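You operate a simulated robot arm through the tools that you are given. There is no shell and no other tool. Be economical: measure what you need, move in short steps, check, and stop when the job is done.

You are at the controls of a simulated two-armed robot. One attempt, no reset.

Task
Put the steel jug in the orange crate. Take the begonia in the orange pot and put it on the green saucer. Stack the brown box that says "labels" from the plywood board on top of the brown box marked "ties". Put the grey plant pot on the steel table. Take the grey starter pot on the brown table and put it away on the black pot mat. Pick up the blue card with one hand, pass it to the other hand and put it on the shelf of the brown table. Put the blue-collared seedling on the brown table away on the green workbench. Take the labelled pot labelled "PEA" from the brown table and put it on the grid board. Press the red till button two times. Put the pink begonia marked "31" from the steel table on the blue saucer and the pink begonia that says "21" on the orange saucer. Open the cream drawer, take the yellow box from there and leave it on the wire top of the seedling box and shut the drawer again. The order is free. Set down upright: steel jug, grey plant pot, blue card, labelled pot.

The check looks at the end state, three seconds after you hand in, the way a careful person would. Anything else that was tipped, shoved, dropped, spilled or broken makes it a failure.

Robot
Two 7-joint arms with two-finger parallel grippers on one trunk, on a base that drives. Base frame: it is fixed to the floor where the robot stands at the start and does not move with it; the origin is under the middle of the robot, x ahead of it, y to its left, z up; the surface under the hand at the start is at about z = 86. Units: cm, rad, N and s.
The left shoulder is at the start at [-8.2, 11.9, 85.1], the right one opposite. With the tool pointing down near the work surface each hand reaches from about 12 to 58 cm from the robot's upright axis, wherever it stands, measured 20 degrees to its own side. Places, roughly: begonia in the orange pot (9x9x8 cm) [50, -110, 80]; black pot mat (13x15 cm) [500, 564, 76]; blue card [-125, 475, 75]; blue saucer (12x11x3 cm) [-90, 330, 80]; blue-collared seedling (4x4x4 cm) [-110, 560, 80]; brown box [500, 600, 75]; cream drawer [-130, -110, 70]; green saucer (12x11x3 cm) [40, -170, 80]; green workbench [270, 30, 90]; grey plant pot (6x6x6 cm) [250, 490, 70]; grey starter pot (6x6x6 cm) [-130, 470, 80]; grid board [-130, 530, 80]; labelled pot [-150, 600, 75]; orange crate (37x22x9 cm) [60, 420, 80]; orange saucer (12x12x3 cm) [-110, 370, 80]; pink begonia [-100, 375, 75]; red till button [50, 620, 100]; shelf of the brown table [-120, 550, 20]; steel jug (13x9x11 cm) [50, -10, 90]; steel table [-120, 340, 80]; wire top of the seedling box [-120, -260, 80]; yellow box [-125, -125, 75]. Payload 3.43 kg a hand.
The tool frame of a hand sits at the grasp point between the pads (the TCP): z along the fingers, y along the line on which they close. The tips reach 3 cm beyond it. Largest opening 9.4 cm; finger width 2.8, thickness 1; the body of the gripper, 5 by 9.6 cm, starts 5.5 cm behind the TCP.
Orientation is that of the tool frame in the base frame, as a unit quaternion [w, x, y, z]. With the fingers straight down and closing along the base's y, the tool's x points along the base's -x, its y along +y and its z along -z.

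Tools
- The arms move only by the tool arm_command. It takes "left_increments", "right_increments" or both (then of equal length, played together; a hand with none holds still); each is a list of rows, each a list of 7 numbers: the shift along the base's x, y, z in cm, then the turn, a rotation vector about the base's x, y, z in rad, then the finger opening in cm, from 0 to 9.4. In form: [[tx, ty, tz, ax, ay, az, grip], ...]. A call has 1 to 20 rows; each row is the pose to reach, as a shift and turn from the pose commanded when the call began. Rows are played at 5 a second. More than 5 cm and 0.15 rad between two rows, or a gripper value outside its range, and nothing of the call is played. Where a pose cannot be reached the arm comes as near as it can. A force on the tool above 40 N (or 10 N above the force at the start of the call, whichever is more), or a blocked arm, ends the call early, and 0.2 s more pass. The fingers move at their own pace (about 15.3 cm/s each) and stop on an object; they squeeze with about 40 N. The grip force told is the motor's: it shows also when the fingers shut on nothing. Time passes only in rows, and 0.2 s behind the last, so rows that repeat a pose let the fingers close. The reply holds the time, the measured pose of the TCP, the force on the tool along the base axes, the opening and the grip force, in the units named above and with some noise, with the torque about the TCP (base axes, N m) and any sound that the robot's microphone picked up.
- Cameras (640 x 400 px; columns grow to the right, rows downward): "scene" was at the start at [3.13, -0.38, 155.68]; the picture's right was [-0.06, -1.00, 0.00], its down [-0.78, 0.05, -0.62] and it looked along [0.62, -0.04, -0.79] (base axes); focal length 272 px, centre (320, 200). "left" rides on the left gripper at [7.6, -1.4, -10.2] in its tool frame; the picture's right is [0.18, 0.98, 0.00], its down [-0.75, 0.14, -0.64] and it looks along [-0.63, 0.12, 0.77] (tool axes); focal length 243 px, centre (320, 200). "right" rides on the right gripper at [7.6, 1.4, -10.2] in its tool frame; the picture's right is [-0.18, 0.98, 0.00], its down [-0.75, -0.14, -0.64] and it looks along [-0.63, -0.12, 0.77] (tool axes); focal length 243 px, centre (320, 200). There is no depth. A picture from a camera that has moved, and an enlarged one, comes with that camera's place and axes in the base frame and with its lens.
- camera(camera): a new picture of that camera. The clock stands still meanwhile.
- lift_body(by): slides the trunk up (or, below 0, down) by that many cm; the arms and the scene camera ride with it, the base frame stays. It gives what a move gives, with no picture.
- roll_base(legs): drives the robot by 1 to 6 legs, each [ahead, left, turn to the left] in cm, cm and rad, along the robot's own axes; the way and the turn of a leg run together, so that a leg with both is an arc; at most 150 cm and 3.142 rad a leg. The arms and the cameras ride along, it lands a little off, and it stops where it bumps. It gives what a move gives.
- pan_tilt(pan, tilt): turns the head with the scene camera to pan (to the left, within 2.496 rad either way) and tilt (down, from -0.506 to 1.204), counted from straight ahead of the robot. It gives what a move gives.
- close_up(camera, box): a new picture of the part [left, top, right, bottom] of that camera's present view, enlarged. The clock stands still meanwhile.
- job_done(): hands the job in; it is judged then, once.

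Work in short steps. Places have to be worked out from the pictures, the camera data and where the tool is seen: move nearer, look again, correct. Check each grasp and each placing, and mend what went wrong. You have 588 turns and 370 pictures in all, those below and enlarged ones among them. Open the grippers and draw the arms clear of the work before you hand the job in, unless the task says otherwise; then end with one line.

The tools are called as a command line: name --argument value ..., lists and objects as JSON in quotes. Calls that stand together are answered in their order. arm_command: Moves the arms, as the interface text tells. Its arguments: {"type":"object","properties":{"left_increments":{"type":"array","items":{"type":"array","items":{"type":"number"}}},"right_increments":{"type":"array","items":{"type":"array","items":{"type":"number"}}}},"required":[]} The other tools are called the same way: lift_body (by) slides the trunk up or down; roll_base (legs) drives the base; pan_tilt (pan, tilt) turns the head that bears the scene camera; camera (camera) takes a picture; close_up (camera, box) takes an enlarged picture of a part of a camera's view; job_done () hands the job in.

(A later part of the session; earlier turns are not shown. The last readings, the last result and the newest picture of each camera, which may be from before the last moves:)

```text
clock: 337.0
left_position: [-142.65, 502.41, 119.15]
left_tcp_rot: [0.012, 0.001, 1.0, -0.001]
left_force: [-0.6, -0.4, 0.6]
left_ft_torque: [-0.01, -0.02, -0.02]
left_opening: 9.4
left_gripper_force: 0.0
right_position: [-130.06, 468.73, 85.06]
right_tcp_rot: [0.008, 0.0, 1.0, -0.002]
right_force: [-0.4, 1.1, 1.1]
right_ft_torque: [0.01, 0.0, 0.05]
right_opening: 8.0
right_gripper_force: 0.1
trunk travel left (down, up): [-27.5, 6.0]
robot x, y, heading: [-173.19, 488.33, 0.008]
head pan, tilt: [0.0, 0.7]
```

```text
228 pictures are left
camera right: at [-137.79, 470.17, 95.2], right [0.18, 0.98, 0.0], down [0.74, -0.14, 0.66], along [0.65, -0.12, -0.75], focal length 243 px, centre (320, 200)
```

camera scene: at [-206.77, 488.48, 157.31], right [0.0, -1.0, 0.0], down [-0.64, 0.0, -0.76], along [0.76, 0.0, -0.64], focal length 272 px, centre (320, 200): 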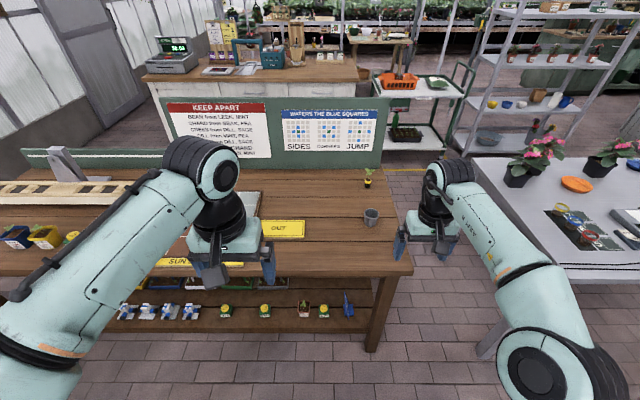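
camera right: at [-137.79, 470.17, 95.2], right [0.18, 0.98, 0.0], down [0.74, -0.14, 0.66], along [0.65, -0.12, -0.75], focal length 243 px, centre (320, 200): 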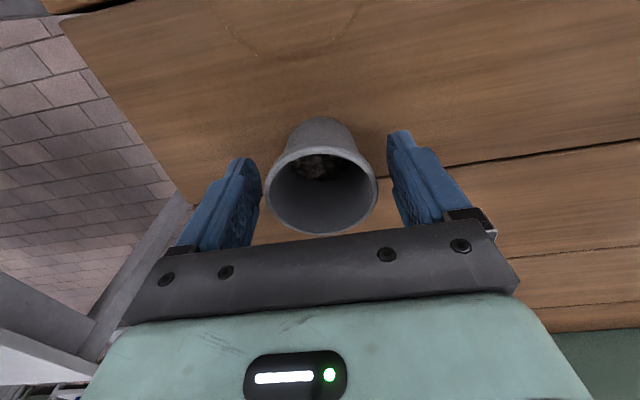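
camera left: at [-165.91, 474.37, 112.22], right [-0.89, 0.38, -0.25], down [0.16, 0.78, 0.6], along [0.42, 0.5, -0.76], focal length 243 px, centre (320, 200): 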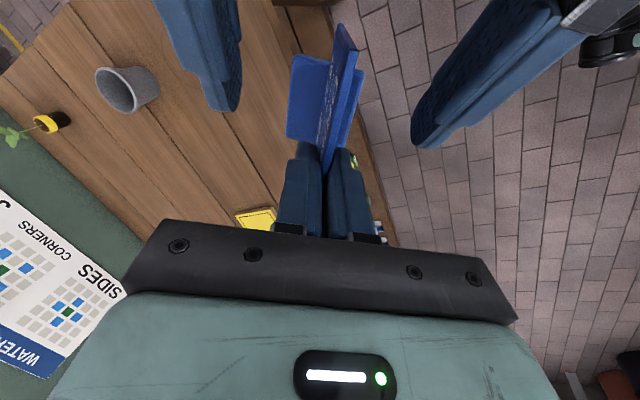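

arm_command --right_increments '[[0, 0, -0.8, 0, 0, 0, 8], [0, 0, -0.8, 0, 0, 0, 4], [0, 0, -0.8, 0, 0, 0, 4], [0, 0, -0.8, 0, 0, 0, 4], [0, 0, 2, 0, 0, 0, 4], [0, 0, 6, 0, 0, 0, 4], [0, 0, 10, 0, 0, 0, 4], [0, 0, 14, 0, 0, 0, 4], [0, 0, 18, 0, 0, 0, 4], [0, 0, 22, 0, 0, 0, 4]]'

camera --camera "right"

```text
clock: 339.2
left_position: [-142.6, 502.43, 119.11]
left_tcp_rot: [0.012, 0.001, 1.0, -0.001]
left_force: [0.9, 0.7, -0.3]
left_ft_torque: [0.0, -0.01, 0.01]
left_opening: 9.4
left_gripper_force: 0.0
right_position: [-129.9, 468.7, 106.96]
right_tcp_rot: [0.01, 0.001, 1.0, -0.001]
right_force: [-0.1, -0.1, 0.1]
right_ft_torque: [0.01, 0.03, 0.0]
right_opening: 5.88
right_gripper_force: 40.0
trunk travel left (down, up): [-27.5, 6.0]
robot x, y, heading: [-173.74, 488.33, 0.006]
head pan, tilt: [0.0, 0.7]
```

```text
227 pictures are left
camera right: at [-137.7, 470.16, 117.27], right [0.18, 0.98, 0.0], down [0.74, -0.14, 0.66], along [0.65, -0.12, -0.75], focal length 243 px, centre (320, 200)
```

right: 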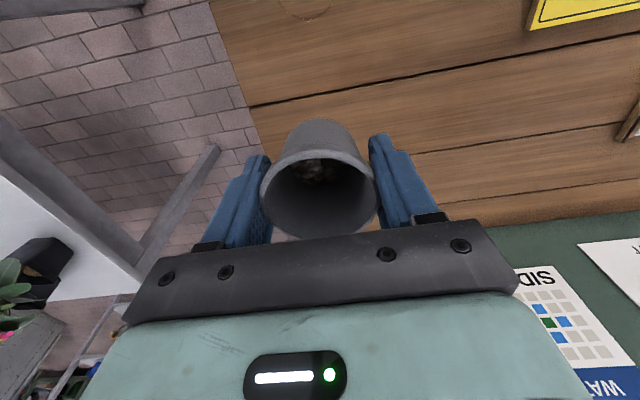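

Starter pot held in the right hand. Now drive left to the blue-collared seedling.

roll_base --legs '[[0, 60, 0], [4, 0, 0]]'

camera --camera "scene"

camera --camera "left"

```text
clock: 345.3
left_position: [-138.73, 561.62, 118.98]
left_tcp_rot: [0.012, 0.005, 1.0, -0.001]
left_force: [0.4, 0.5, -0.2]
left_ft_torque: [-0.03, 0.01, 0.01]
left_opening: 9.42
left_gripper_force: 0.0
right_position: [-126.31, 527.67, 106.88]
right_tcp_rot: [0.01, 0.004, 1.0, -0.002]
right_force: [0.3, -0.8, -0.5]
right_ft_torque: [0.02, -0.02, 0.02]
right_opening: 5.88
right_gripper_force: 40.0
trunk travel left (down, up): [-27.5, 6.0]
robot x, y, heading: [-169.97, 547.91, -0.004]
head pan, tilt: [0.0, 0.7]
```

```text
226 pictures are left
camera scene: at [-165.71, 548.11, 157.3], right [0.0, -1.0, 0.0], down [-0.64, 0.0, -0.76], along [0.76, 0.0, -0.64], focal length 272 px, centre (320, 200)
```

scene: 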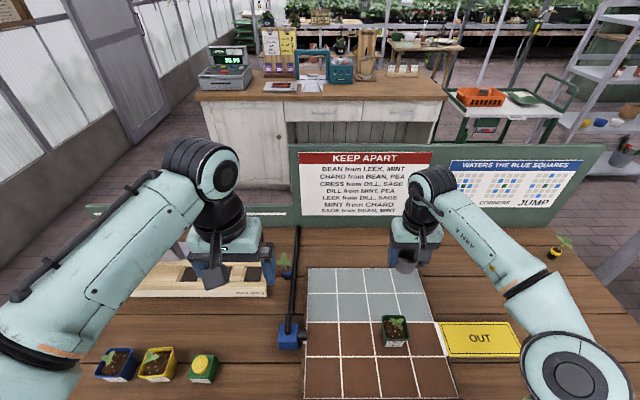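

```text
225 pictures are left
camera left: at [-146.46, 560.4, 129.17], right [-0.18, 0.98, -0.01], down [0.74, 0.14, 0.66], along [0.65, 0.11, -0.75], focal length 243 px, centre (320, 200)
```

left: 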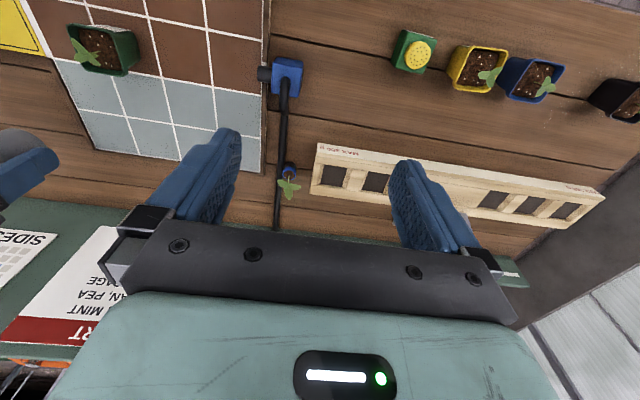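

close_up --camera "scene" --box '[230, 220, 350, 320]'

close_up --camera "left" --box '[240, 130, 360, 230]'

```text
4.00 times, centred on (290, 270) of scene
camera zoom: at [-165.71, 548.11, 157.3], right [0.0, -1.0, 0.0], down [-0.64, 0.0, -0.76], along [0.76, 0.0, -0.64], focal length 1087 px, centre (440, -80)
```

zoom: 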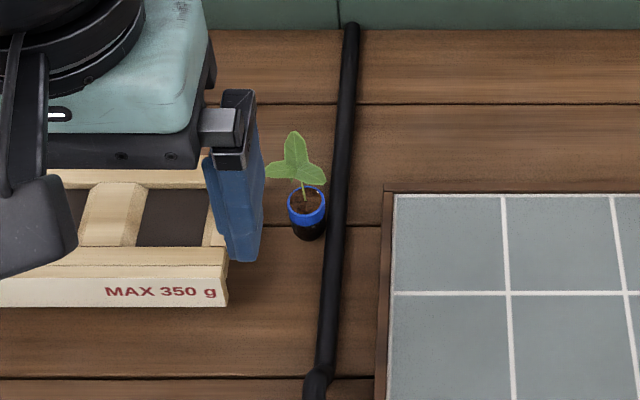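

```text
4.00 times, centred on (300, 180) of left
camera zoom: at [-146.46, 560.4, 129.17], right [-0.18, 0.98, -0.01], down [0.74, 0.14, 0.66], along [0.65, 0.11, -0.75], focal length 970 px, centre (400, 280)
```

zoom: 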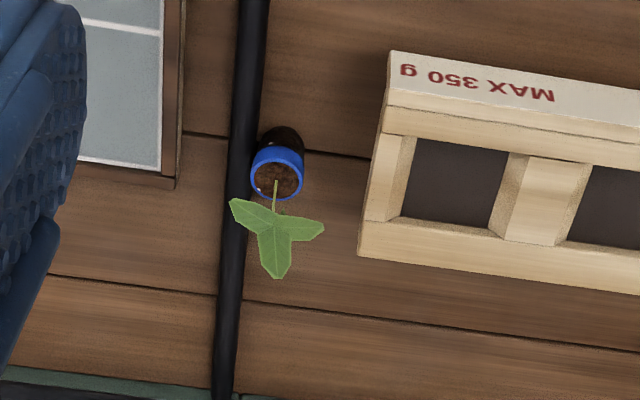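

The pot stands against a hose, so I'll grip along x. It's at about [-113.8, 558.7, 84]; raise the trunk for reach and turn the left hand.

lift_body --by 6

arm_command --left_increments '[[1, -0.2, -1, 0, 0, -0.143, 7], [2, -0.5, -2, 0, 0, -0.286, 7], [3, -0.8, -4, 0, 0, -0.43, 7], [4, -1, -6, 0, 0, -0.573, 7], [6, -1.3, -8, 0, 0, -0.716, 7], [8, -1.6, -10, 0, 0, -0.859, 7], [10, -1.9, -12, 0, 0, -1.0, 7], [12, -2.2, -14, 0, 0, -1.146, 7], [14, -2.4, -16, 0, 0, -1.289, 7], [16, -2.6, -18, 0, 0, -1.432, 7], [18, -2.8, -20, 0, 0, -1.57, 7], [18, -2.8, -20, 0, 0, -1.57, 7]]'

camera --camera "left"

camera --camera "scene"

```text
clock: 346.3
left_position: [-138.77, 561.63, 125.18]
left_tcp_rot: [0.012, 0.004, 1.0, -0.002]
left_force: [-0.1, -0.2, -0.3]
left_ft_torque: [0.0, 0.0, -0.02]
left_opening: 9.42
left_gripper_force: 0.0
right_position: [-126.39, 527.81, 112.98]
right_tcp_rot: [0.009, 0.003, 1.0, -0.001]
right_force: [-0.4, -1.2, -0.1]
right_ft_torque: [-0.02, -0.01, -0.01]
right_opening: 5.89
right_gripper_force: 39.9
trunk travel left (down, up): [-33.5, 0.0]
robot x, y, heading: [-169.88, 548.3, -0.006]
head pan, tilt: [0.0, 0.7]
```

```text
clock: 348.9
left_position: [-120.64, 558.82, 105.22]
left_tcp_rot: [0.008, 0.711, 0.703, -0.008]
left_force: [0.5, 0.2, 0.4]
left_ft_torque: [0.0, -0.01, 0.0]
left_opening: 6.96
left_gripper_force: 0.1
right_position: [-126.32, 527.91, 113.08]
right_tcp_rot: [0.01, 0.004, 1.0, -0.002]
right_force: [0.2, -0.7, -0.9]
right_ft_torque: [-0.01, 0.0, 0.0]
right_opening: 5.84
right_gripper_force: 40.0
trunk travel left (down, up): [-33.5, 0.0]
robot x, y, heading: [-169.84, 548.08, -0.004]
head pan, tilt: [0.0, 0.7]
```

```text
222 pictures are left
camera left: at [-121.94, 566.8, 115.11], right [0.98, 0.17, 0.0], down [0.13, -0.74, 0.66], along [0.11, -0.65, -0.75], focal length 243 px, centre (320, 200)
```

left: 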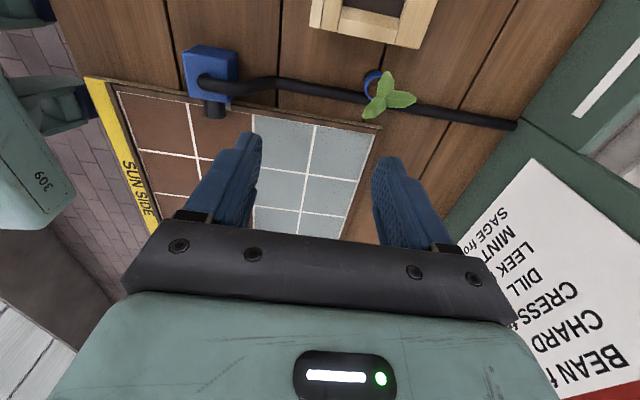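

```text
221 pictures are left
camera scene: at [-165.87, 548.11, 163.63], right [0.0, -1.0, 0.0], down [-0.64, 0.0, -0.77], along [0.77, 0.0, -0.64], focal length 272 px, centre (320, 200)
```

scene: 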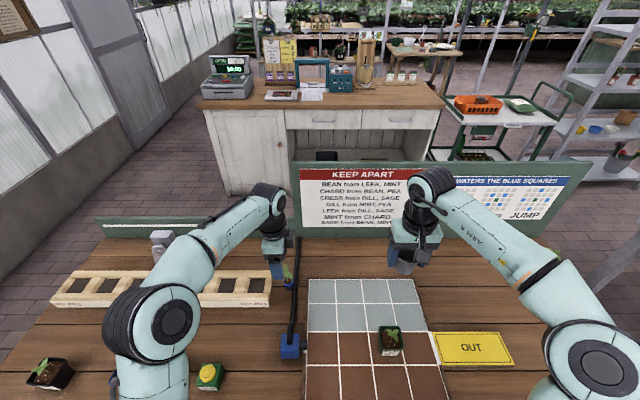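

arm_command --left_increments '[[1.5, 0, -3, 0, 0, 0, 7], [3, 0, -6, 0, 0, 0, 7], [5, 0.1, -9, 0, 0, 0, 7], [6.8, 0.1, -10, 0, 0, 0, 7], [6.8, 0.1, -10, 0, 0, 0, 7]]'

camera --camera "left"

close_up --camera "scene" --box '[230, 220, 350, 320]'

```text
clock: 350.1
left_position: [-114.0, 558.89, 95.15]
left_tcp_rot: [0.008, 0.711, 0.703, -0.008]
left_force: [-0.8, 0.7, -0.1]
left_ft_torque: [0.0, -0.01, -0.04]
left_opening: 7.02
left_gripper_force: 0.1
right_position: [-126.28, 527.95, 113.05]
right_tcp_rot: [0.01, 0.003, 1.0, -0.001]
right_force: [-0.3, 0.9, -0.4]
right_ft_torque: [0.01, 0.02, 0.01]
right_opening: 5.88
right_gripper_force: 40.3
trunk travel left (down, up): [-33.5, 0.0]
robot x, y, heading: [-169.97, 548.21, -0.004]
head pan, tilt: [0.0, 0.7]
```

```text
220 pictures are left
camera left: at [-115.22, 566.88, 105.13], right [0.98, 0.18, -0.01], down [0.14, -0.74, 0.66], along [0.11, -0.65, -0.75], focal length 243 px, centre (320, 200)
```

left: 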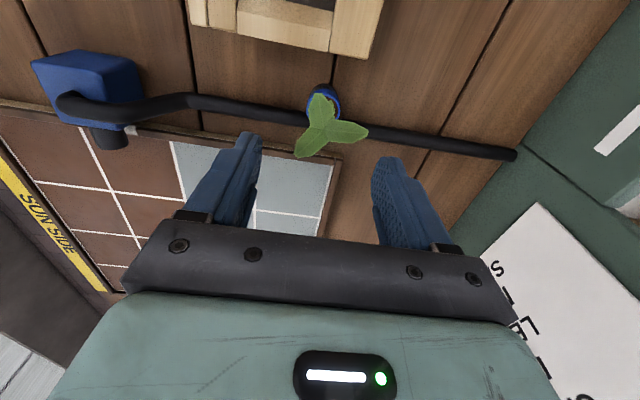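

```text
4.00 times, centred on (290, 270) of scene
camera zoom: at [-165.86, 548.11, 163.63], right [0.0, -1.0, 0.0], down [-0.64, 0.0, -0.77], along [0.77, 0.0, -0.64], focal length 1087 px, centre (440, -80)
```

zoom: 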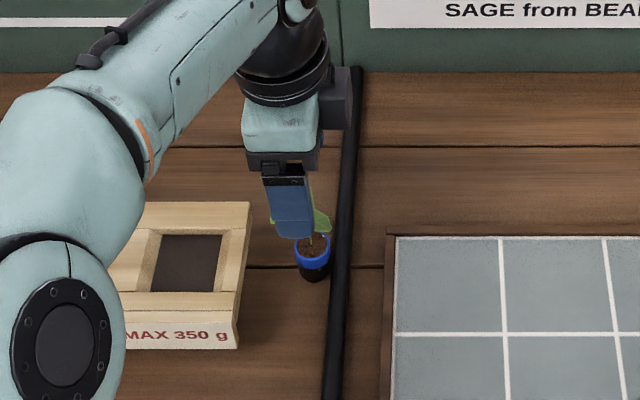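

arm_command --left_increments '[[0.4, 0.2, -3, 0, 0, 0, 7], [0.7, 0.3, -6, 0, 0, 0, 7], [0.7, 0.3, -8, 0, 0, 0, 7], [0.7, 0.3, -9.5, 0, 0, 0, 7], [0.7, 0.3, -9.5, 0, 0, 0, 7]]'

camera --camera "left"

close_up --camera "scene" --box '[230, 220, 350, 320]'

```text
clock: 351.3
left_position: [-113.25, 559.2, 85.69]
left_tcp_rot: [0.008, 0.709, 0.705, -0.008]
left_force: [-0.6, -1.1, 0.2]
left_ft_torque: [-0.02, 0.02, -0.02]
left_opening: 7.01
left_gripper_force: 0.0
right_position: [-126.2, 527.85, 113.06]
right_tcp_rot: [0.01, 0.004, 1.0, -0.002]
right_force: [0.7, 0.0, -0.3]
right_ft_torque: [-0.01, 0.01, -0.01]
right_opening: 5.87
right_gripper_force: 39.9
trunk travel left (down, up): [-33.5, 0.0]
robot x, y, heading: [-169.65, 548.5, -0.006]
head pan, tilt: [0.0, 0.7]
```

```text
218 pictures are left
camera left: at [-114.55, 567.19, 95.72], right [0.98, 0.18, -0.01], down [0.14, -0.74, 0.66], along [0.11, -0.65, -0.75], focal length 243 px, centre (320, 200)
```

left: 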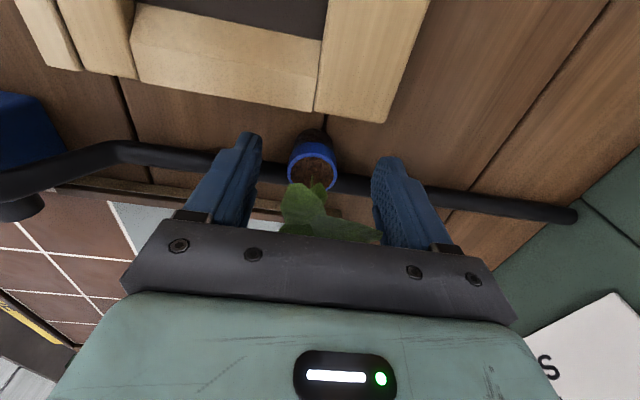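

```text
4.00 times, centred on (290, 270) of scene
camera zoom: at [-165.83, 548.1, 163.63], right [0.0, -1.0, 0.0], down [-0.64, 0.0, -0.76], along [0.76, 0.0, -0.64], focal length 1087 px, centre (440, -80)
```

zoom: 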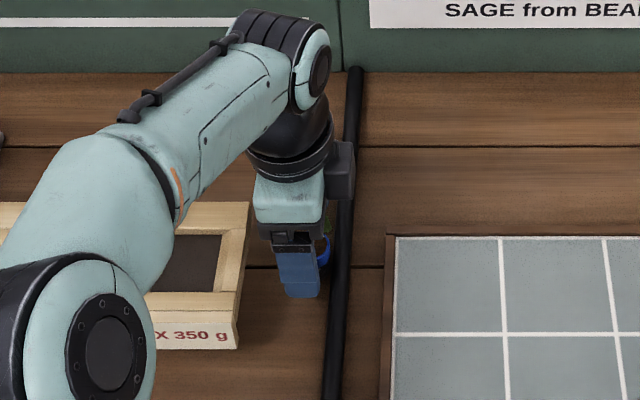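

Pot is centred between the fingers. Lower slightly, close and lift.

arm_command --left_increments '[[-0.2, 0, -0.8, 0, 0, 0, 7], [-0.2, 0, -0.8, 0, 0, 0, 4], [-0.2, 0, -0.8, 0, 0, 0, 2], [-0.2, 0, -0.8, 0, 0, 0, 2], [-0.2, 0, -0.8, 0, 0, 0, 2]]'

camera --camera "left"

```text
clock: 352.5
left_position: [-113.28, 559.13, 84.96]
left_tcp_rot: [0.007, 0.71, 0.704, -0.008]
left_force: [-0.1, -0.6, -0.1]
left_ft_torque: [0.01, 0.02, 0.02]
left_opening: 2.85
left_gripper_force: 40.3
right_position: [-126.2, 527.92, 113.11]
right_tcp_rot: [0.01, 0.003, 1.0, -0.002]
right_force: [0.3, -0.3, 0.5]
right_ft_torque: [0.0, 0.05, -0.01]
right_opening: 5.86
right_gripper_force: 39.8
trunk travel left (down, up): [-33.5, 0.0]
robot x, y, heading: [-169.82, 548.01, 0.001]
head pan, tilt: [0.0, 0.7]
```

```text
216 pictures are left
camera left: at [-114.67, 567.19, 94.96], right [0.98, 0.18, -0.01], down [0.14, -0.74, 0.66], along [0.11, -0.65, -0.75], focal length 243 px, centre (320, 200)
```

left: 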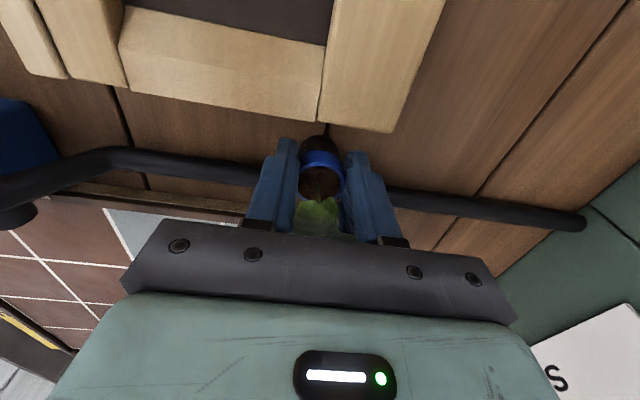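

arm_command --left_increments '[[0, 0, 2, 0, 0, 0, 2], [0, 0, 5, 0, 0, 0, 2], [-1, 0, 9, 0, 0, 0, 2], [-3, 0, 13, 0, 0, 0, 2], [-6, 0, 16, 0, 0, 0, 2], [-9, 1, 19, 0, 0, 0, 2], [-12, 2, 21, 0, 0, 0, 2], [-15, 3, 23, 0, 0, 0, 2], [-18, 4, 24, 0, 0, 0, 2], [-20, 5, 24, 0, 0, 0, 2]]'

camera --camera "left"

camera --camera "scene"

```text
clock: 354.7
left_position: [-133.4, 564.25, 109.01]
left_tcp_rot: [0.008, 0.711, 0.704, -0.008]
left_force: [-0.3, -0.9, -0.1]
left_ft_torque: [0.04, -0.02, 0.0]
left_opening: 2.83
left_gripper_force: 39.9
right_position: [-126.33, 527.96, 113.11]
right_tcp_rot: [0.008, 0.004, 1.0, -0.002]
right_force: [0.0, 1.1, -0.6]
right_ft_torque: [-0.01, -0.03, 0.01]
right_opening: 5.87
right_gripper_force: 39.7
trunk travel left (down, up): [-33.5, 0.0]
robot x, y, heading: [-169.75, 547.62, -0.003]
head pan, tilt: [0.0, 0.7]
```

```text
215 pictures are left
camera left: at [-134.75, 572.26, 119.05], right [0.98, 0.18, -0.01], down [0.14, -0.74, 0.66], along [0.11, -0.65, -0.75], focal length 243 px, centre (320, 200)
```

left: 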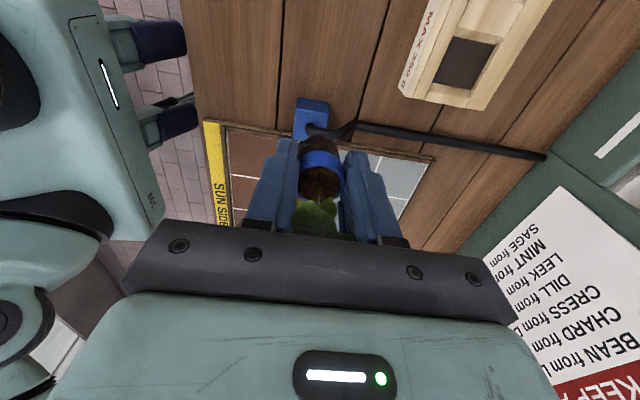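

```text
214 pictures are left
camera scene: at [-165.87, 548.13, 163.63], right [0.0, -1.0, 0.0], down [-0.64, 0.0, -0.77], along [0.77, 0.0, -0.64], focal length 272 px, centre (320, 200)
```

scene: 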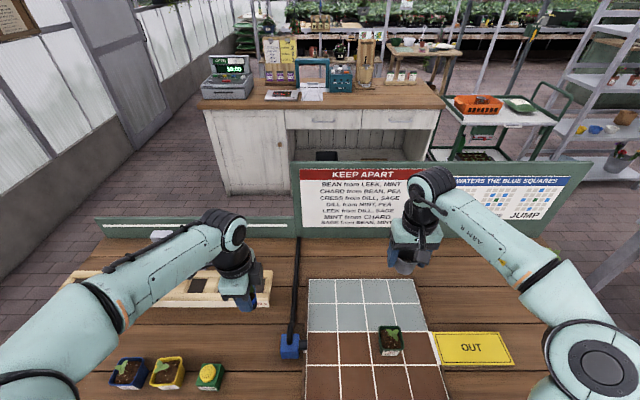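

Both items are held. Drive around the table's far end, then look at the corridor beyond the counter.

roll_base --legs '[[-20, 0, 0], [0, 135, 0], [140, 0, 0]]'

pan_tilt --pan 0 --tilt 0.4

camera --camera "scene"

```text
clock: 374.6
left_position: [-13.04, 701.87, 108.92]
left_tcp_rot: [0.007, 0.706, 0.708, -0.009]
left_force: [0.6, 0.6, -0.6]
left_ft_torque: [-0.05, 0.01, -0.04]
left_opening: 2.84
left_gripper_force: 39.9
right_position: [-5.37, 665.67, 112.95]
right_tcp_rot: [0.01, -0.002, 1.0, -0.002]
right_force: [-0.4, -0.3, -0.6]
right_ft_torque: [-0.01, -0.02, -0.01]
right_opening: 5.87
right_gripper_force: 40.4
trunk travel left (down, up): [-33.5, 0.0]
robot x, y, heading: [-49.41, 685.82, 0.012]
head pan, tilt: [0.0, 0.7]
```

```text
clock: 375.4
left_position: [-13.0, 701.83, 109.06]
left_tcp_rot: [0.007, 0.706, 0.708, -0.008]
left_force: [0.0, 0.0, 0.6]
left_ft_torque: [-0.01, -0.02, 0.02]
left_opening: 2.85
left_gripper_force: 40.5
right_position: [-5.44, 665.71, 112.92]
right_tcp_rot: [0.009, -0.002, 1.0, -0.002]
right_force: [0.4, 0.2, -0.5]
right_ft_torque: [-0.02, 0.03, 0.01]
right_opening: 5.86
right_gripper_force: 39.9
trunk travel left (down, up): [-33.5, 0.0]
robot x, y, heading: [-49.47, 685.19, 0.011]
head pan, tilt: [0.0, 0.4]
```

```text
213 pictures are left
camera scene: at [-44.43, 685.48, 166.31], right [0.01, -1.0, 0.0], down [-0.39, 0.0, -0.92], along [0.92, 0.01, -0.39], focal length 272 px, centre (320, 200)
```

scene: 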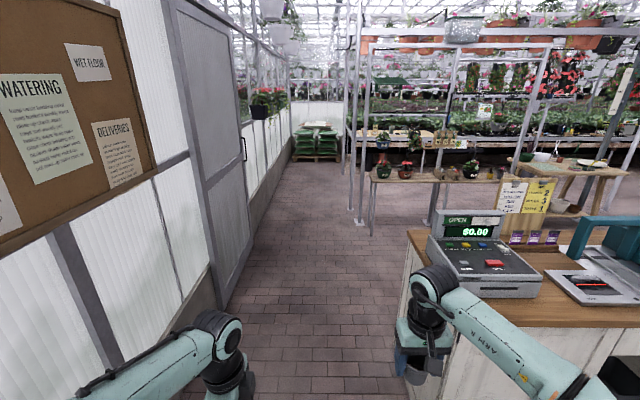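

The corridor along y≈705 is over a metre wide and leads to the far tables. Drive on.

roll_base --legs '[[0, 22, -0.011], [150, 0, 0], [150, 0, 0]]'

pan_tilt --pan -0.5 --tilt 0.4

camera --camera "scene"

```text
clock: 391.9
left_position: [284.69, 731.27, 108.9]
left_tcp_rot: [0.007, 0.696, 0.718, -0.008]
left_force: [0.4, -0.8, -0.7]
left_ft_torque: [-0.01, 0.01, -0.01]
left_opening: 2.83
left_gripper_force: 40.2
right_position: [293.27, 695.15, 113.06]
right_tcp_rot: [0.008, -0.018, 1.0, -0.002]
right_force: [-0.5, 0.8, -0.5]
right_ft_torque: [0.02, 0.02, 0.0]
right_opening: 5.88
right_gripper_force: 40.1
trunk travel left (down, up): [-33.5, 0.0]
robot x, y, heading: [248.83, 714.04, 0.041]
head pan, tilt: [0.0, 0.4]
```

```text
clock: 392.9
left_position: [284.65, 731.31, 109.08]
left_tcp_rot: [0.008, 0.695, 0.719, -0.009]
left_force: [-0.3, 0.3, -0.1]
left_ft_torque: [-0.02, -0.01, -0.01]
left_opening: 2.84
left_gripper_force: 39.8
right_position: [293.25, 695.22, 112.98]
right_tcp_rot: [0.01, -0.017, 1.0, -0.002]
right_force: [-0.7, -0.2, -0.5]
right_ft_torque: [0.01, 0.01, -0.02]
right_opening: 5.87
right_gripper_force: 39.5
trunk travel left (down, up): [-33.5, 0.0]
robot x, y, heading: [249.08, 713.59, 0.036]
head pan, tilt: [-0.499, 0.4]
```

```text
212 pictures are left
camera scene: at [252.72, 709.4, 166.32], right [-0.44, -0.9, 0.0], down [-0.35, 0.17, -0.92], along [0.83, -0.41, -0.39], focal length 272 px, centre (320, 200)
```

scene: 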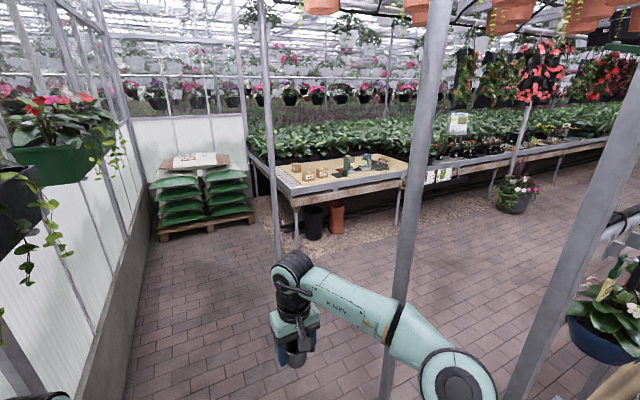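

A bench with a plywood board and brown boxes lies ahead right, edge near x≈470. Drive to face it.

roll_base --legs '[[0, 0, -0.038], [142, 0, 0], [0, -125, 0]]'

pan_tilt --pan 0 --tilt 0.5

camera --camera "scene"

```text
clock: 411.0
left_position: [424.84, 604.76, 109.01]
left_tcp_rot: [0.007, 0.712, 0.703, -0.009]
left_force: [0.5, -1.0, -0.6]
left_ft_torque: [0.03, 0.01, 0.02]
left_opening: 2.84
left_gripper_force: 40.3
right_position: [431.76, 568.38, 113.06]
right_tcp_rot: [0.009, 0.006, 1.0, -0.002]
right_force: [1.0, -0.3, -1.3]
right_ft_torque: [0.0, 0.02, 0.01]
right_opening: 5.88
right_gripper_force: 40.1
trunk travel left (down, up): [-33.5, 0.0]
robot x, y, heading: [388.5, 588.84, -0.006]
head pan, tilt: [-0.499, 0.4]
```

```text
clock: 411.9
left_position: [424.78, 604.95, 109.05]
left_tcp_rot: [0.008, 0.712, 0.702, -0.008]
left_force: [-0.5, 0.2, -0.1]
left_ft_torque: [0.01, 0.03, -0.01]
left_opening: 2.84
left_gripper_force: 40.4
right_position: [431.82, 568.46, 113.14]
right_tcp_rot: [0.01, 0.006, 1.0, -0.001]
right_force: [-1.0, -0.1, -0.8]
right_ft_torque: [-0.02, -0.02, 0.03]
right_opening: 5.86
right_gripper_force: 40.3
trunk travel left (down, up): [-33.5, 0.0]
robot x, y, heading: [388.27, 588.92, 0.001]
head pan, tilt: [0.0, 0.499]
```

```text
211 pictures are left
camera scene: at [392.96, 588.85, 165.41], right [-0.01, -1.0, 0.0], down [-0.48, 0.0, -0.88], along [0.88, -0.01, -0.48], focal length 272 px, centre (320, 200)
```

scene: 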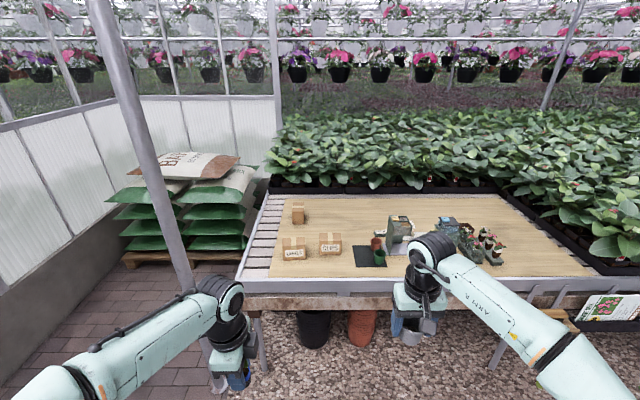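

close_up --camera "scene" --box '[260, 190, 420, 290]'

```text
4.00 times, centred on (340, 240) of scene
camera zoom: at [392.96, 588.85, 165.41], right [-0.01, -1.0, 0.0], down [-0.48, 0.0, -0.88], along [0.88, -0.01, -0.48], focal length 1087 px, centre (240, 40)
```

zoom: 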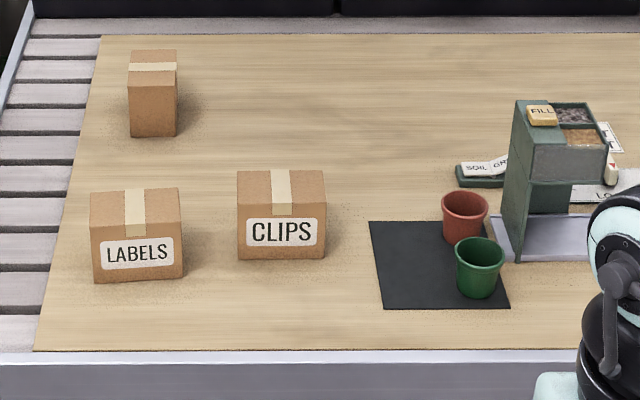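

Boxes LABELS and CLIPS and a third behind; mat near [498, 563] with free space on its left part. Drive closer.

roll_base --legs '[[48, 0, 0]]'

pan_tilt --pan 0 --tilt 0.7

camera --camera "scene"

```text
clock: 414.8
left_position: [472.66, 604.44, 108.9]
left_tcp_rot: [0.008, 0.712, 0.702, -0.008]
left_force: [-0.1, -0.3, 0.7]
left_ft_torque: [0.0, 0.01, -0.01]
left_opening: 2.84
left_gripper_force: 40.0
right_position: [479.4, 568.04, 112.94]
right_tcp_rot: [0.01, 0.006, 1.0, -0.003]
right_force: [-0.4, 0.1, -0.6]
right_ft_torque: [0.01, 0.05, -0.02]
right_opening: 5.88
right_gripper_force: 40.1
trunk travel left (down, up): [-33.5, 0.0]
robot x, y, heading: [436.0, 588.79, -0.003]
head pan, tilt: [0.0, 0.499]
```

```text
clock: 415.5
left_position: [472.62, 604.46, 108.99]
left_tcp_rot: [0.007, 0.712, 0.702, -0.009]
left_force: [0.8, 0.4, -0.3]
left_ft_torque: [-0.04, 0.02, 0.02]
left_opening: 2.83
left_gripper_force: 40.3
right_position: [479.68, 568.17, 112.99]
right_tcp_rot: [0.01, 0.006, 1.0, -0.003]
right_force: [-0.4, 0.0, 0.2]
right_ft_torque: [-0.02, 0.03, -0.01]
right_opening: 5.86
right_gripper_force: 40.1
trunk travel left (down, up): [-33.5, 0.0]
robot x, y, heading: [436.36, 588.5, -0.007]
head pan, tilt: [0.0, 0.7]
```

```text
209 pictures are left
camera scene: at [440.18, 588.57, 163.64], right [-0.01, -1.0, 0.0], down [-0.64, 0.0, -0.77], along [0.77, -0.01, -0.64], focal length 272 px, centre (320, 200)
```

scene: 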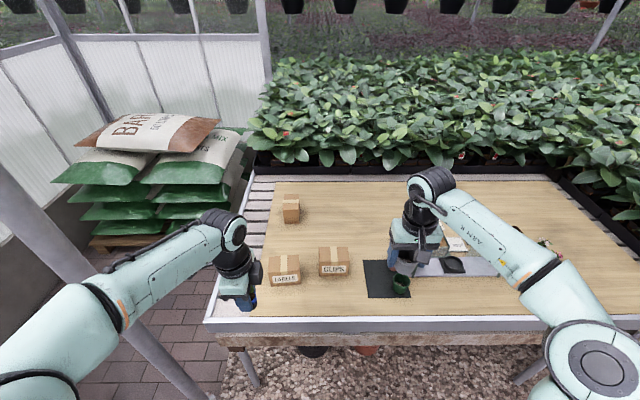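

Roll 15 cm closer; then check the mat with the right camera.

roll_base --legs '[[15, 0, 0]]'

camera --camera "right"

camera --camera "left"

close_up --camera "scene" --box '[240, 180, 480, 340]'

```text
clock: 416.9
left_position: [487.6, 604.24, 109.02]
left_tcp_rot: [0.008, 0.713, 0.701, -0.009]
left_force: [-0.3, 0.5, 0.3]
left_ft_torque: [-0.02, -0.02, 0.0]
left_opening: 2.85
left_gripper_force: 39.6
right_position: [494.35, 567.82, 113.04]
right_tcp_rot: [0.01, 0.008, 1.0, -0.002]
right_force: [0.0, 0.0, -1.1]
right_ft_torque: [0.0, -0.01, 0.0]
right_opening: 5.89
right_gripper_force: 40.7
trunk travel left (down, up): [-33.5, 0.0]
robot x, y, heading: [451.34, 588.56, -0.006]
head pan, tilt: [0.0, 0.7]
```

```text
208 pictures are left
camera right: at [486.68, 569.34, 123.2], right [0.2, 0.98, 0.0], down [0.74, -0.15, 0.66], along [0.64, -0.13, -0.75], focal length 243 px, centre (320, 200)
```

right: 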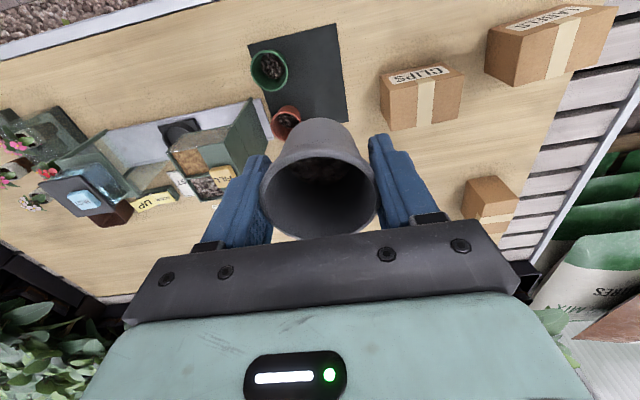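

```text
207 pictures are left
camera left: at [486.45, 612.24, 119.03], right [0.99, 0.17, -0.01], down [0.13, -0.74, 0.66], along [0.11, -0.65, -0.75], focal length 243 px, centre (320, 200)
```

left: 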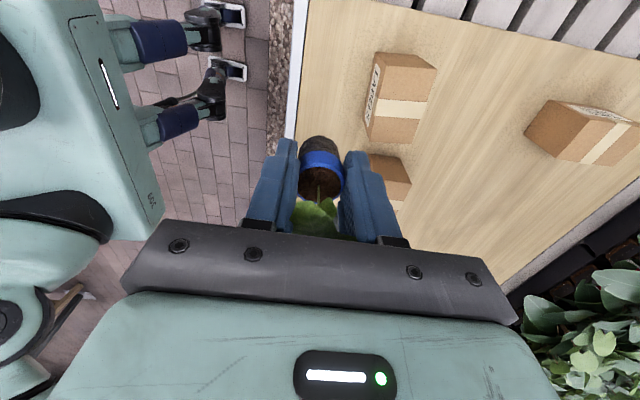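

```text
2.50 times, centred on (360, 260) of scene
camera zoom: at [455.1, 588.42, 163.61], right [-0.01, -1.0, 0.0], down [-0.64, 0.01, -0.77], along [0.77, -0.01, -0.64], focal length 679 px, centre (220, 50)
```

zoom: 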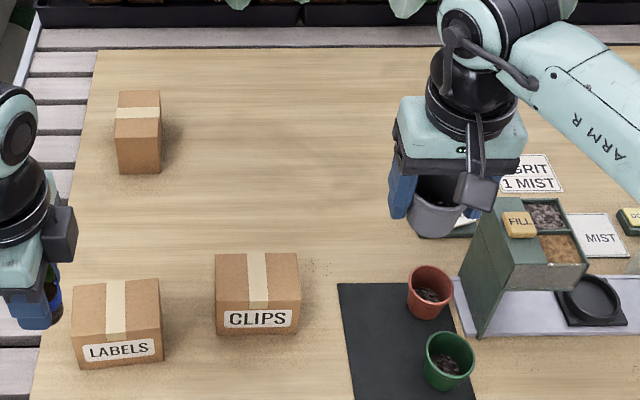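

Mat spans x 491–507, y 557–571; its left strip is free. Bring the starter pot over [499, 567.4] and down.

arm_command --right_increments '[[1.5, -0.1, -3, 0, 0, 0, 4], [3, -0.3, -7, 0, 0, 0, 4], [4.6, -0.4, -11, 0, 0, 0, 4], [4.6, -0.4, -15, 0, 0, 0, 4], [4.6, -0.4, -19, 0, 0, 0, 4], [4.6, -0.4, -23, 0, 0, 0, 4], [4.6, -0.4, -26, 0, 0, 0, 4], [4.6, -0.4, -27.5, 0, 0, 0, 4], [4.6, -0.4, -27.5, 0, 0, 0, 4]]'

camera --camera "right"

close_up --camera "scene" --box '[310, 230, 470, 350]'

```text
clock: 418.9
left_position: [487.77, 604.25, 108.99]
left_tcp_rot: [0.008, 0.713, 0.701, -0.007]
left_force: [0.1, -0.6, 0.1]
left_ft_torque: [0.02, -0.02, 0.0]
left_opening: 2.87
left_gripper_force: 39.9
right_position: [499.14, 567.5, 85.39]
right_tcp_rot: [0.01, 0.009, 1.0, -0.002]
right_force: [0.2, -0.3, -1.3]
right_ft_torque: [0.0, 0.02, 0.0]
right_opening: 5.86
right_gripper_force: 40.6
trunk travel left (down, up): [-33.5, 0.0]
robot x, y, heading: [451.17, 588.26, -0.011]
head pan, tilt: [0.0, 0.7]
```

```text
205 pictures are left
camera right: at [491.33, 569.12, 95.65], right [0.2, 0.98, 0.0], down [0.74, -0.15, 0.66], along [0.64, -0.13, -0.75], focal length 243 px, centre (320, 200)
```

right: 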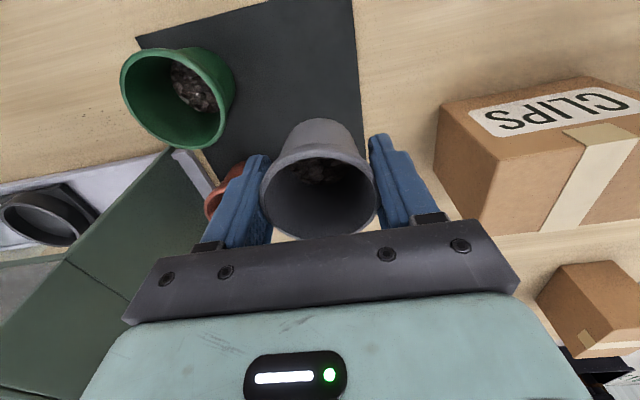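

```text
3.33 times, centred on (390, 290) of scene
camera zoom: at [455.18, 588.42, 163.63], right [-0.01, -1.0, 0.0], down [-0.64, 0.01, -0.76], along [0.76, -0.01, -0.64], focal length 906 px, centre (87, -100)
```

zoom: 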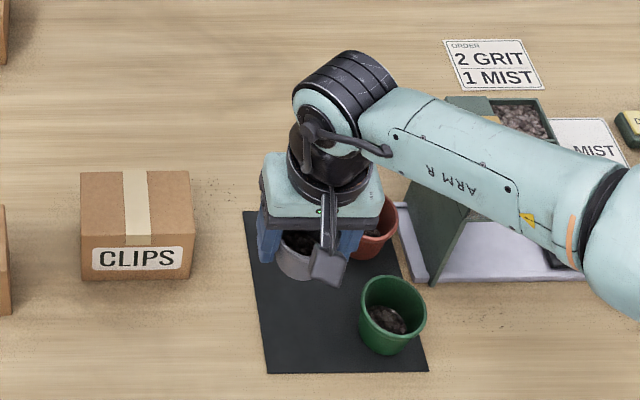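

Shift slightly away from the red pot and lower to contact.

arm_command --right_increments '[[-0.8, 0.2, -0.5, 0, 0, 0, 4], [-1.5, 0.4, -1.5, 0, 0, 0, 4], [-1.5, 0.4, -2.5, 0, 0, 0, 4], [-1.5, 0.4, -3.3, 0, 0, 0, 4], [-1.5, 0.4, -3.8, 0, 0, 0, 4], [-1.5, 0.4, -4.2, 0, 0, 0, 4], [-1.5, 0.4, -4.5, 0, 0, 0, 4]]'

camera --camera "right"

```text
clock: 420.5
left_position: [487.77, 604.27, 109.03]
left_tcp_rot: [0.006, 0.713, 0.701, -0.009]
left_force: [-0.7, -0.1, 0.2]
left_ft_torque: [-0.01, -0.01, -0.01]
left_opening: 2.85
left_gripper_force: 40.2
right_position: [497.55, 567.73, 81.03]
right_tcp_rot: [0.01, 0.008, 1.0, -0.003]
right_force: [-0.4, 0.7, -0.8]
right_ft_torque: [0.03, 0.04, -0.01]
right_opening: 5.84
right_gripper_force: 39.9
trunk travel left (down, up): [-33.5, 0.0]
robot x, y, heading: [451.32, 588.58, -0.011]
head pan, tilt: [0.0, 0.7]
```

```text
203 pictures are left
camera right: at [489.87, 569.34, 91.21], right [0.2, 0.98, 0.0], down [0.74, -0.15, 0.66], along [0.64, -0.13, -0.75], focal length 243 px, centre (320, 200)
```

right: 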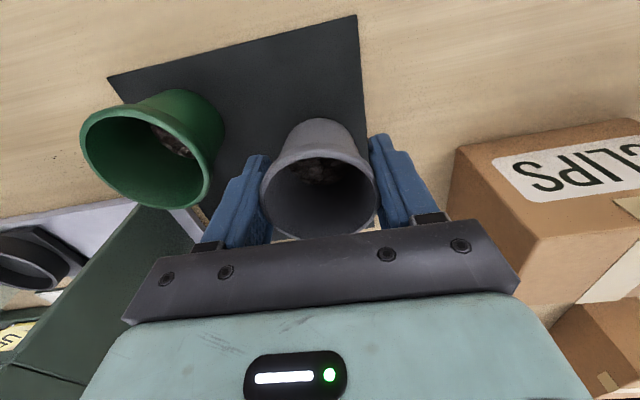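

arm_command --right_increments '[[0, -0.4, -0.4, 0, 0, 0, 4], [0, -0.5, -0.8, 0, 0, 0, 4], [0, -0.5, -1.2, 0, 0, 0, 4], [0, -0.5, -1.6, 0, 0, 0, 4], [0, -0.5, -2.0, 0, 0, 0, 4]]'

```text
clock: 421.7
left_position: [487.63, 604.28, 109.18]
left_tcp_rot: [0.009, 0.713, 0.701, -0.009]
left_force: [0.3, 0.5, -1.0]
left_ft_torque: [0.03, -0.02, -0.01]
left_opening: 2.86
left_gripper_force: 39.6
right_position: [497.72, 567.31, 79.46]
right_tcp_rot: [0.013, 0.009, 1.0, -0.003]
right_force: [-2.6, -0.9, 26.2]
right_ft_torque: [-0.1, 0.38, 0.01]
right_opening: 5.89
right_gripper_force: 39.4
trunk travel left (down, up): [-33.5, 0.0]
robot x, y, heading: [451.26, 588.55, -0.014]
head pan, tilt: [0.0, 0.7]
```

Contact. Relax, open slightly and rise.

arm_command --right_increments '[[0, 0, 0.4, 0, 0, 0, 5.8], [0, 0, 0.4, 0, 0, 0, 6.4], [0, 0, 0.4, 0, 0, 0, 7], [0, 0, 2, 0, 0, 0, 7], [0, 0, 5, 0, 0, 0, 7], [0, 0, 9, 0, 0, 0, 7], [0, 0, 13, 0, 0, 0, 7], [0, 0, 17, 0, 0, 0, 7], [0, 0, 21, 0, 0, 0, 7], [-2, -2, 25, 0, 0, 0, 8], [-4, -4, 29, 0, 0, 0, 9.4], [-6, -6, 32, 0, 0, 0, 9.4]]'

camera --camera "scene"

camera --camera "right"

```text
clock: 424.3
left_position: [487.7, 604.19, 108.98]
left_tcp_rot: [0.008, 0.713, 0.701, -0.008]
left_force: [0.3, -0.1, -1.3]
left_ft_torque: [0.01, 0.01, 0.02]
left_opening: 2.81
left_gripper_force: 39.9
right_position: [491.56, 561.14, 111.29]
right_tcp_rot: [0.01, 0.008, 1.0, -0.002]
right_force: [-1.0, -0.5, -0.4]
right_ft_torque: [0.02, -0.04, 0.01]
right_opening: 9.41
right_gripper_force: 0.1
trunk travel left (down, up): [-33.5, 0.0]
robot x, y, heading: [451.03, 588.34, -0.009]
head pan, tilt: [0.0, 0.7]
```

```text
202 pictures are left
camera scene: at [455.09, 588.4, 163.63], right [-0.01, -1.0, 0.0], down [-0.64, 0.01, -0.77], along [0.77, -0.01, -0.64], focal length 272 px, centre (320, 200)
```

scene: 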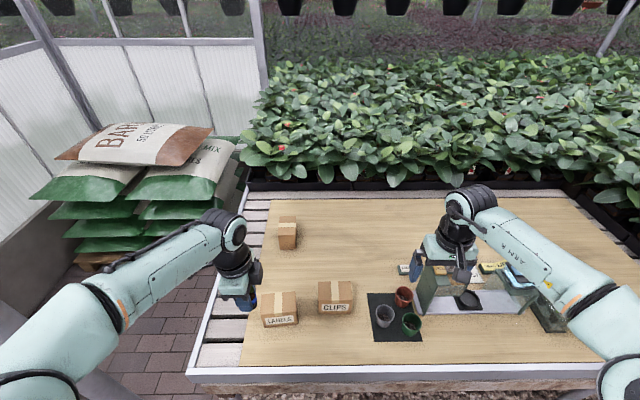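

```text
201 pictures are left
camera right: at [483.83, 562.76, 121.41], right [0.2, 0.98, 0.0], down [0.74, -0.15, 0.66], along [0.64, -0.13, -0.75], focal length 243 px, centre (320, 200)
```

right: 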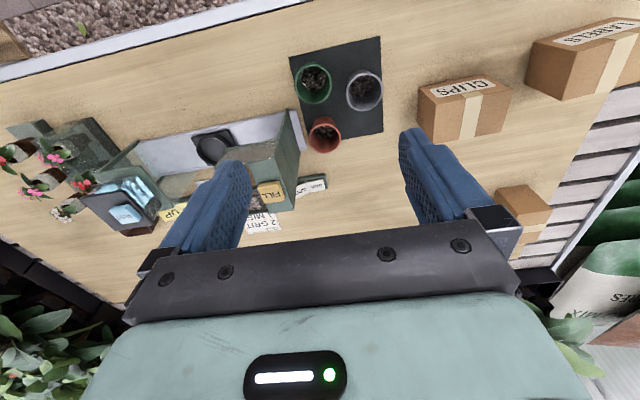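

The starter pot is on the mat. Now the LABELS box with the right hand: shift the robot left so the seedling hand is out of the way.

roll_base --legs '[[0, 20, 0.008]]'

camera --camera "right"

close_up --camera "scene" --box '[250, 210, 410, 330]'

```text
clock: 426.6
left_position: [487.76, 624.04, 109.1]
left_tcp_rot: [0.008, 0.712, 0.702, -0.008]
left_force: [0.4, 1.1, -0.3]
left_ft_torque: [-0.03, 0.0, -0.01]
left_opening: 2.85
left_gripper_force: 39.9
right_position: [492.05, 581.1, 111.17]
right_tcp_rot: [0.01, 0.007, 1.0, -0.002]
right_force: [0.2, -0.8, 0.5]
right_ft_torque: [0.02, 0.0, 0.01]
right_opening: 9.38
right_gripper_force: 0.1
trunk travel left (down, up): [-33.5, 0.0]
robot x, y, heading: [451.62, 608.02, -0.006]
head pan, tilt: [0.0, 0.7]
```

```text
200 pictures are left
camera right: at [484.23, 582.69, 121.36], right [0.2, 0.98, 0.0], down [0.74, -0.15, 0.66], along [0.64, -0.13, -0.75], focal length 243 px, centre (320, 200)
```

right: 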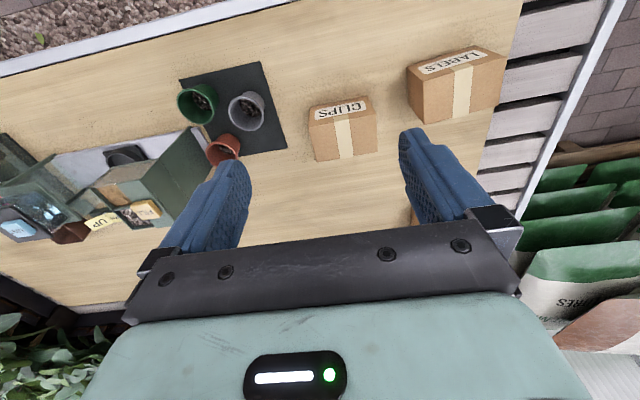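

```text
3.33 times, centred on (330, 270) of scene
camera zoom: at [455.35, 608.17, 163.63], right [-0.01, -1.0, 0.0], down [-0.64, 0.0, -0.76], along [0.76, 0.0, -0.64], focal length 906 px, centre (287, -33)
```

zoom: 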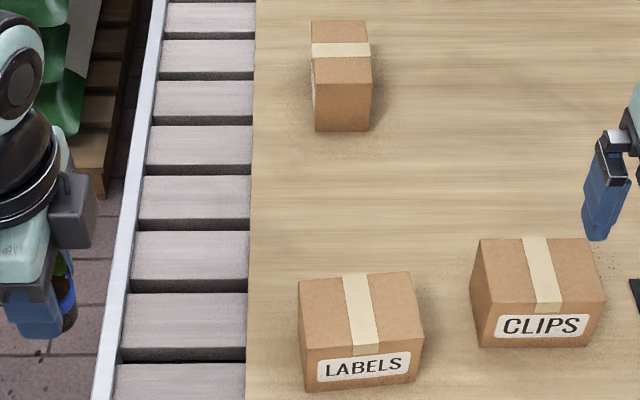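

LABELS box is ~10.8×6.8 cm, centre ≈ [500.1, 601.1], top z≈83; the third box at ≈[533.8, 601.3]. Turn the right hand and bring it above LABELS.

arm_command --right_increments '[[0.5, 1.5, 0, 0, 0, 0.14, 9.4], [1, 3, 0, 0, 0, 0.28, 9.4], [1.5, 5, 0, 0, 0, 0.42, 9.4], [2, 7, 0, 0, 0, 0.56, 9.4], [3, 9, 0, 0, 0, 0.7, 9.4], [4, 11, -1, 0, 0, 0.84, 9.4], [5, 13, -2, 0, 0, 0.98, 9.4], [6, 15, -3, 0, 0, 1.12, 9.4], [7, 17, -4, 0, 0, 1.26, 9.4], [8, 19, -6, 0, 0, 1.4, 9.4], [8.1, 20, -8, 0, 0, 1.54, 9.4], [8.1, 20, -10, 0, 0, 1.672, 9.4], [8.1, 20, -10, 0, 0, 1.672, 9.4]]'

camera --camera "right"

close_up --camera "scene" --box '[250, 210, 410, 330]'

```text
clock: 429.4
left_position: [487.75, 624.1, 108.98]
left_tcp_rot: [0.008, 0.711, 0.703, -0.009]
left_force: [0.1, 0.0, 0.2]
left_ft_torque: [0.0, -0.03, -0.05]
left_opening: 2.82
left_gripper_force: 40.4
right_position: [478.1, 608.75, 101.33]
right_tcp_rot: [-0.008, 0.738, -0.674, -0.005]
right_force: [-0.6, -0.1, -1.1]
right_ft_torque: [0.02, -0.02, -0.01]
right_opening: 9.37
right_gripper_force: 0.1
right hand out of reach, approached as far as the arm can: row 6, 7, 8, 9, 10, 11, 12, 13
trunk travel left (down, up): [-33.5, 0.0]
robot x, y, heading: [451.18, 608.26, -0.009]
head pan, tilt: [0.0, 0.7]
```

```text
198 pictures are left
camera right: at [477.24, 600.79, 111.61], right [-1.0, 0.1, 0.0], down [0.07, 0.75, 0.66], along [0.06, 0.65, -0.75], focal length 243 px, centre (320, 200)
```

right: 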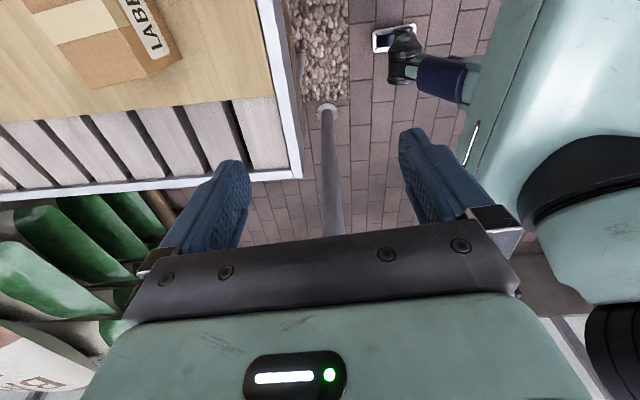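

```text
3.33 times, centred on (330, 270) of scene
camera zoom: at [455.37, 608.15, 163.63], right [-0.01, -1.0, 0.0], down [-0.64, 0.0, -0.76], along [0.76, 0.0, -0.64], focal length 906 px, centre (287, -33)
```

zoom: 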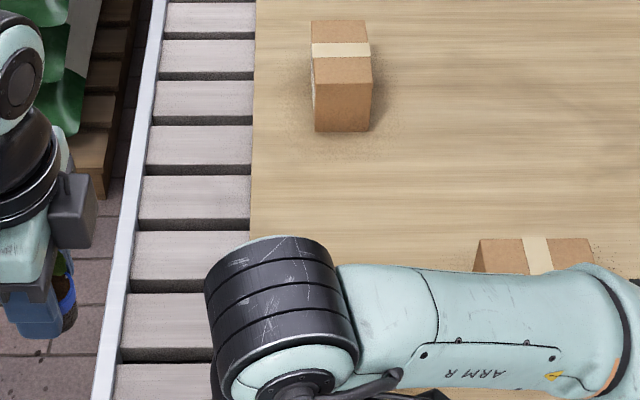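

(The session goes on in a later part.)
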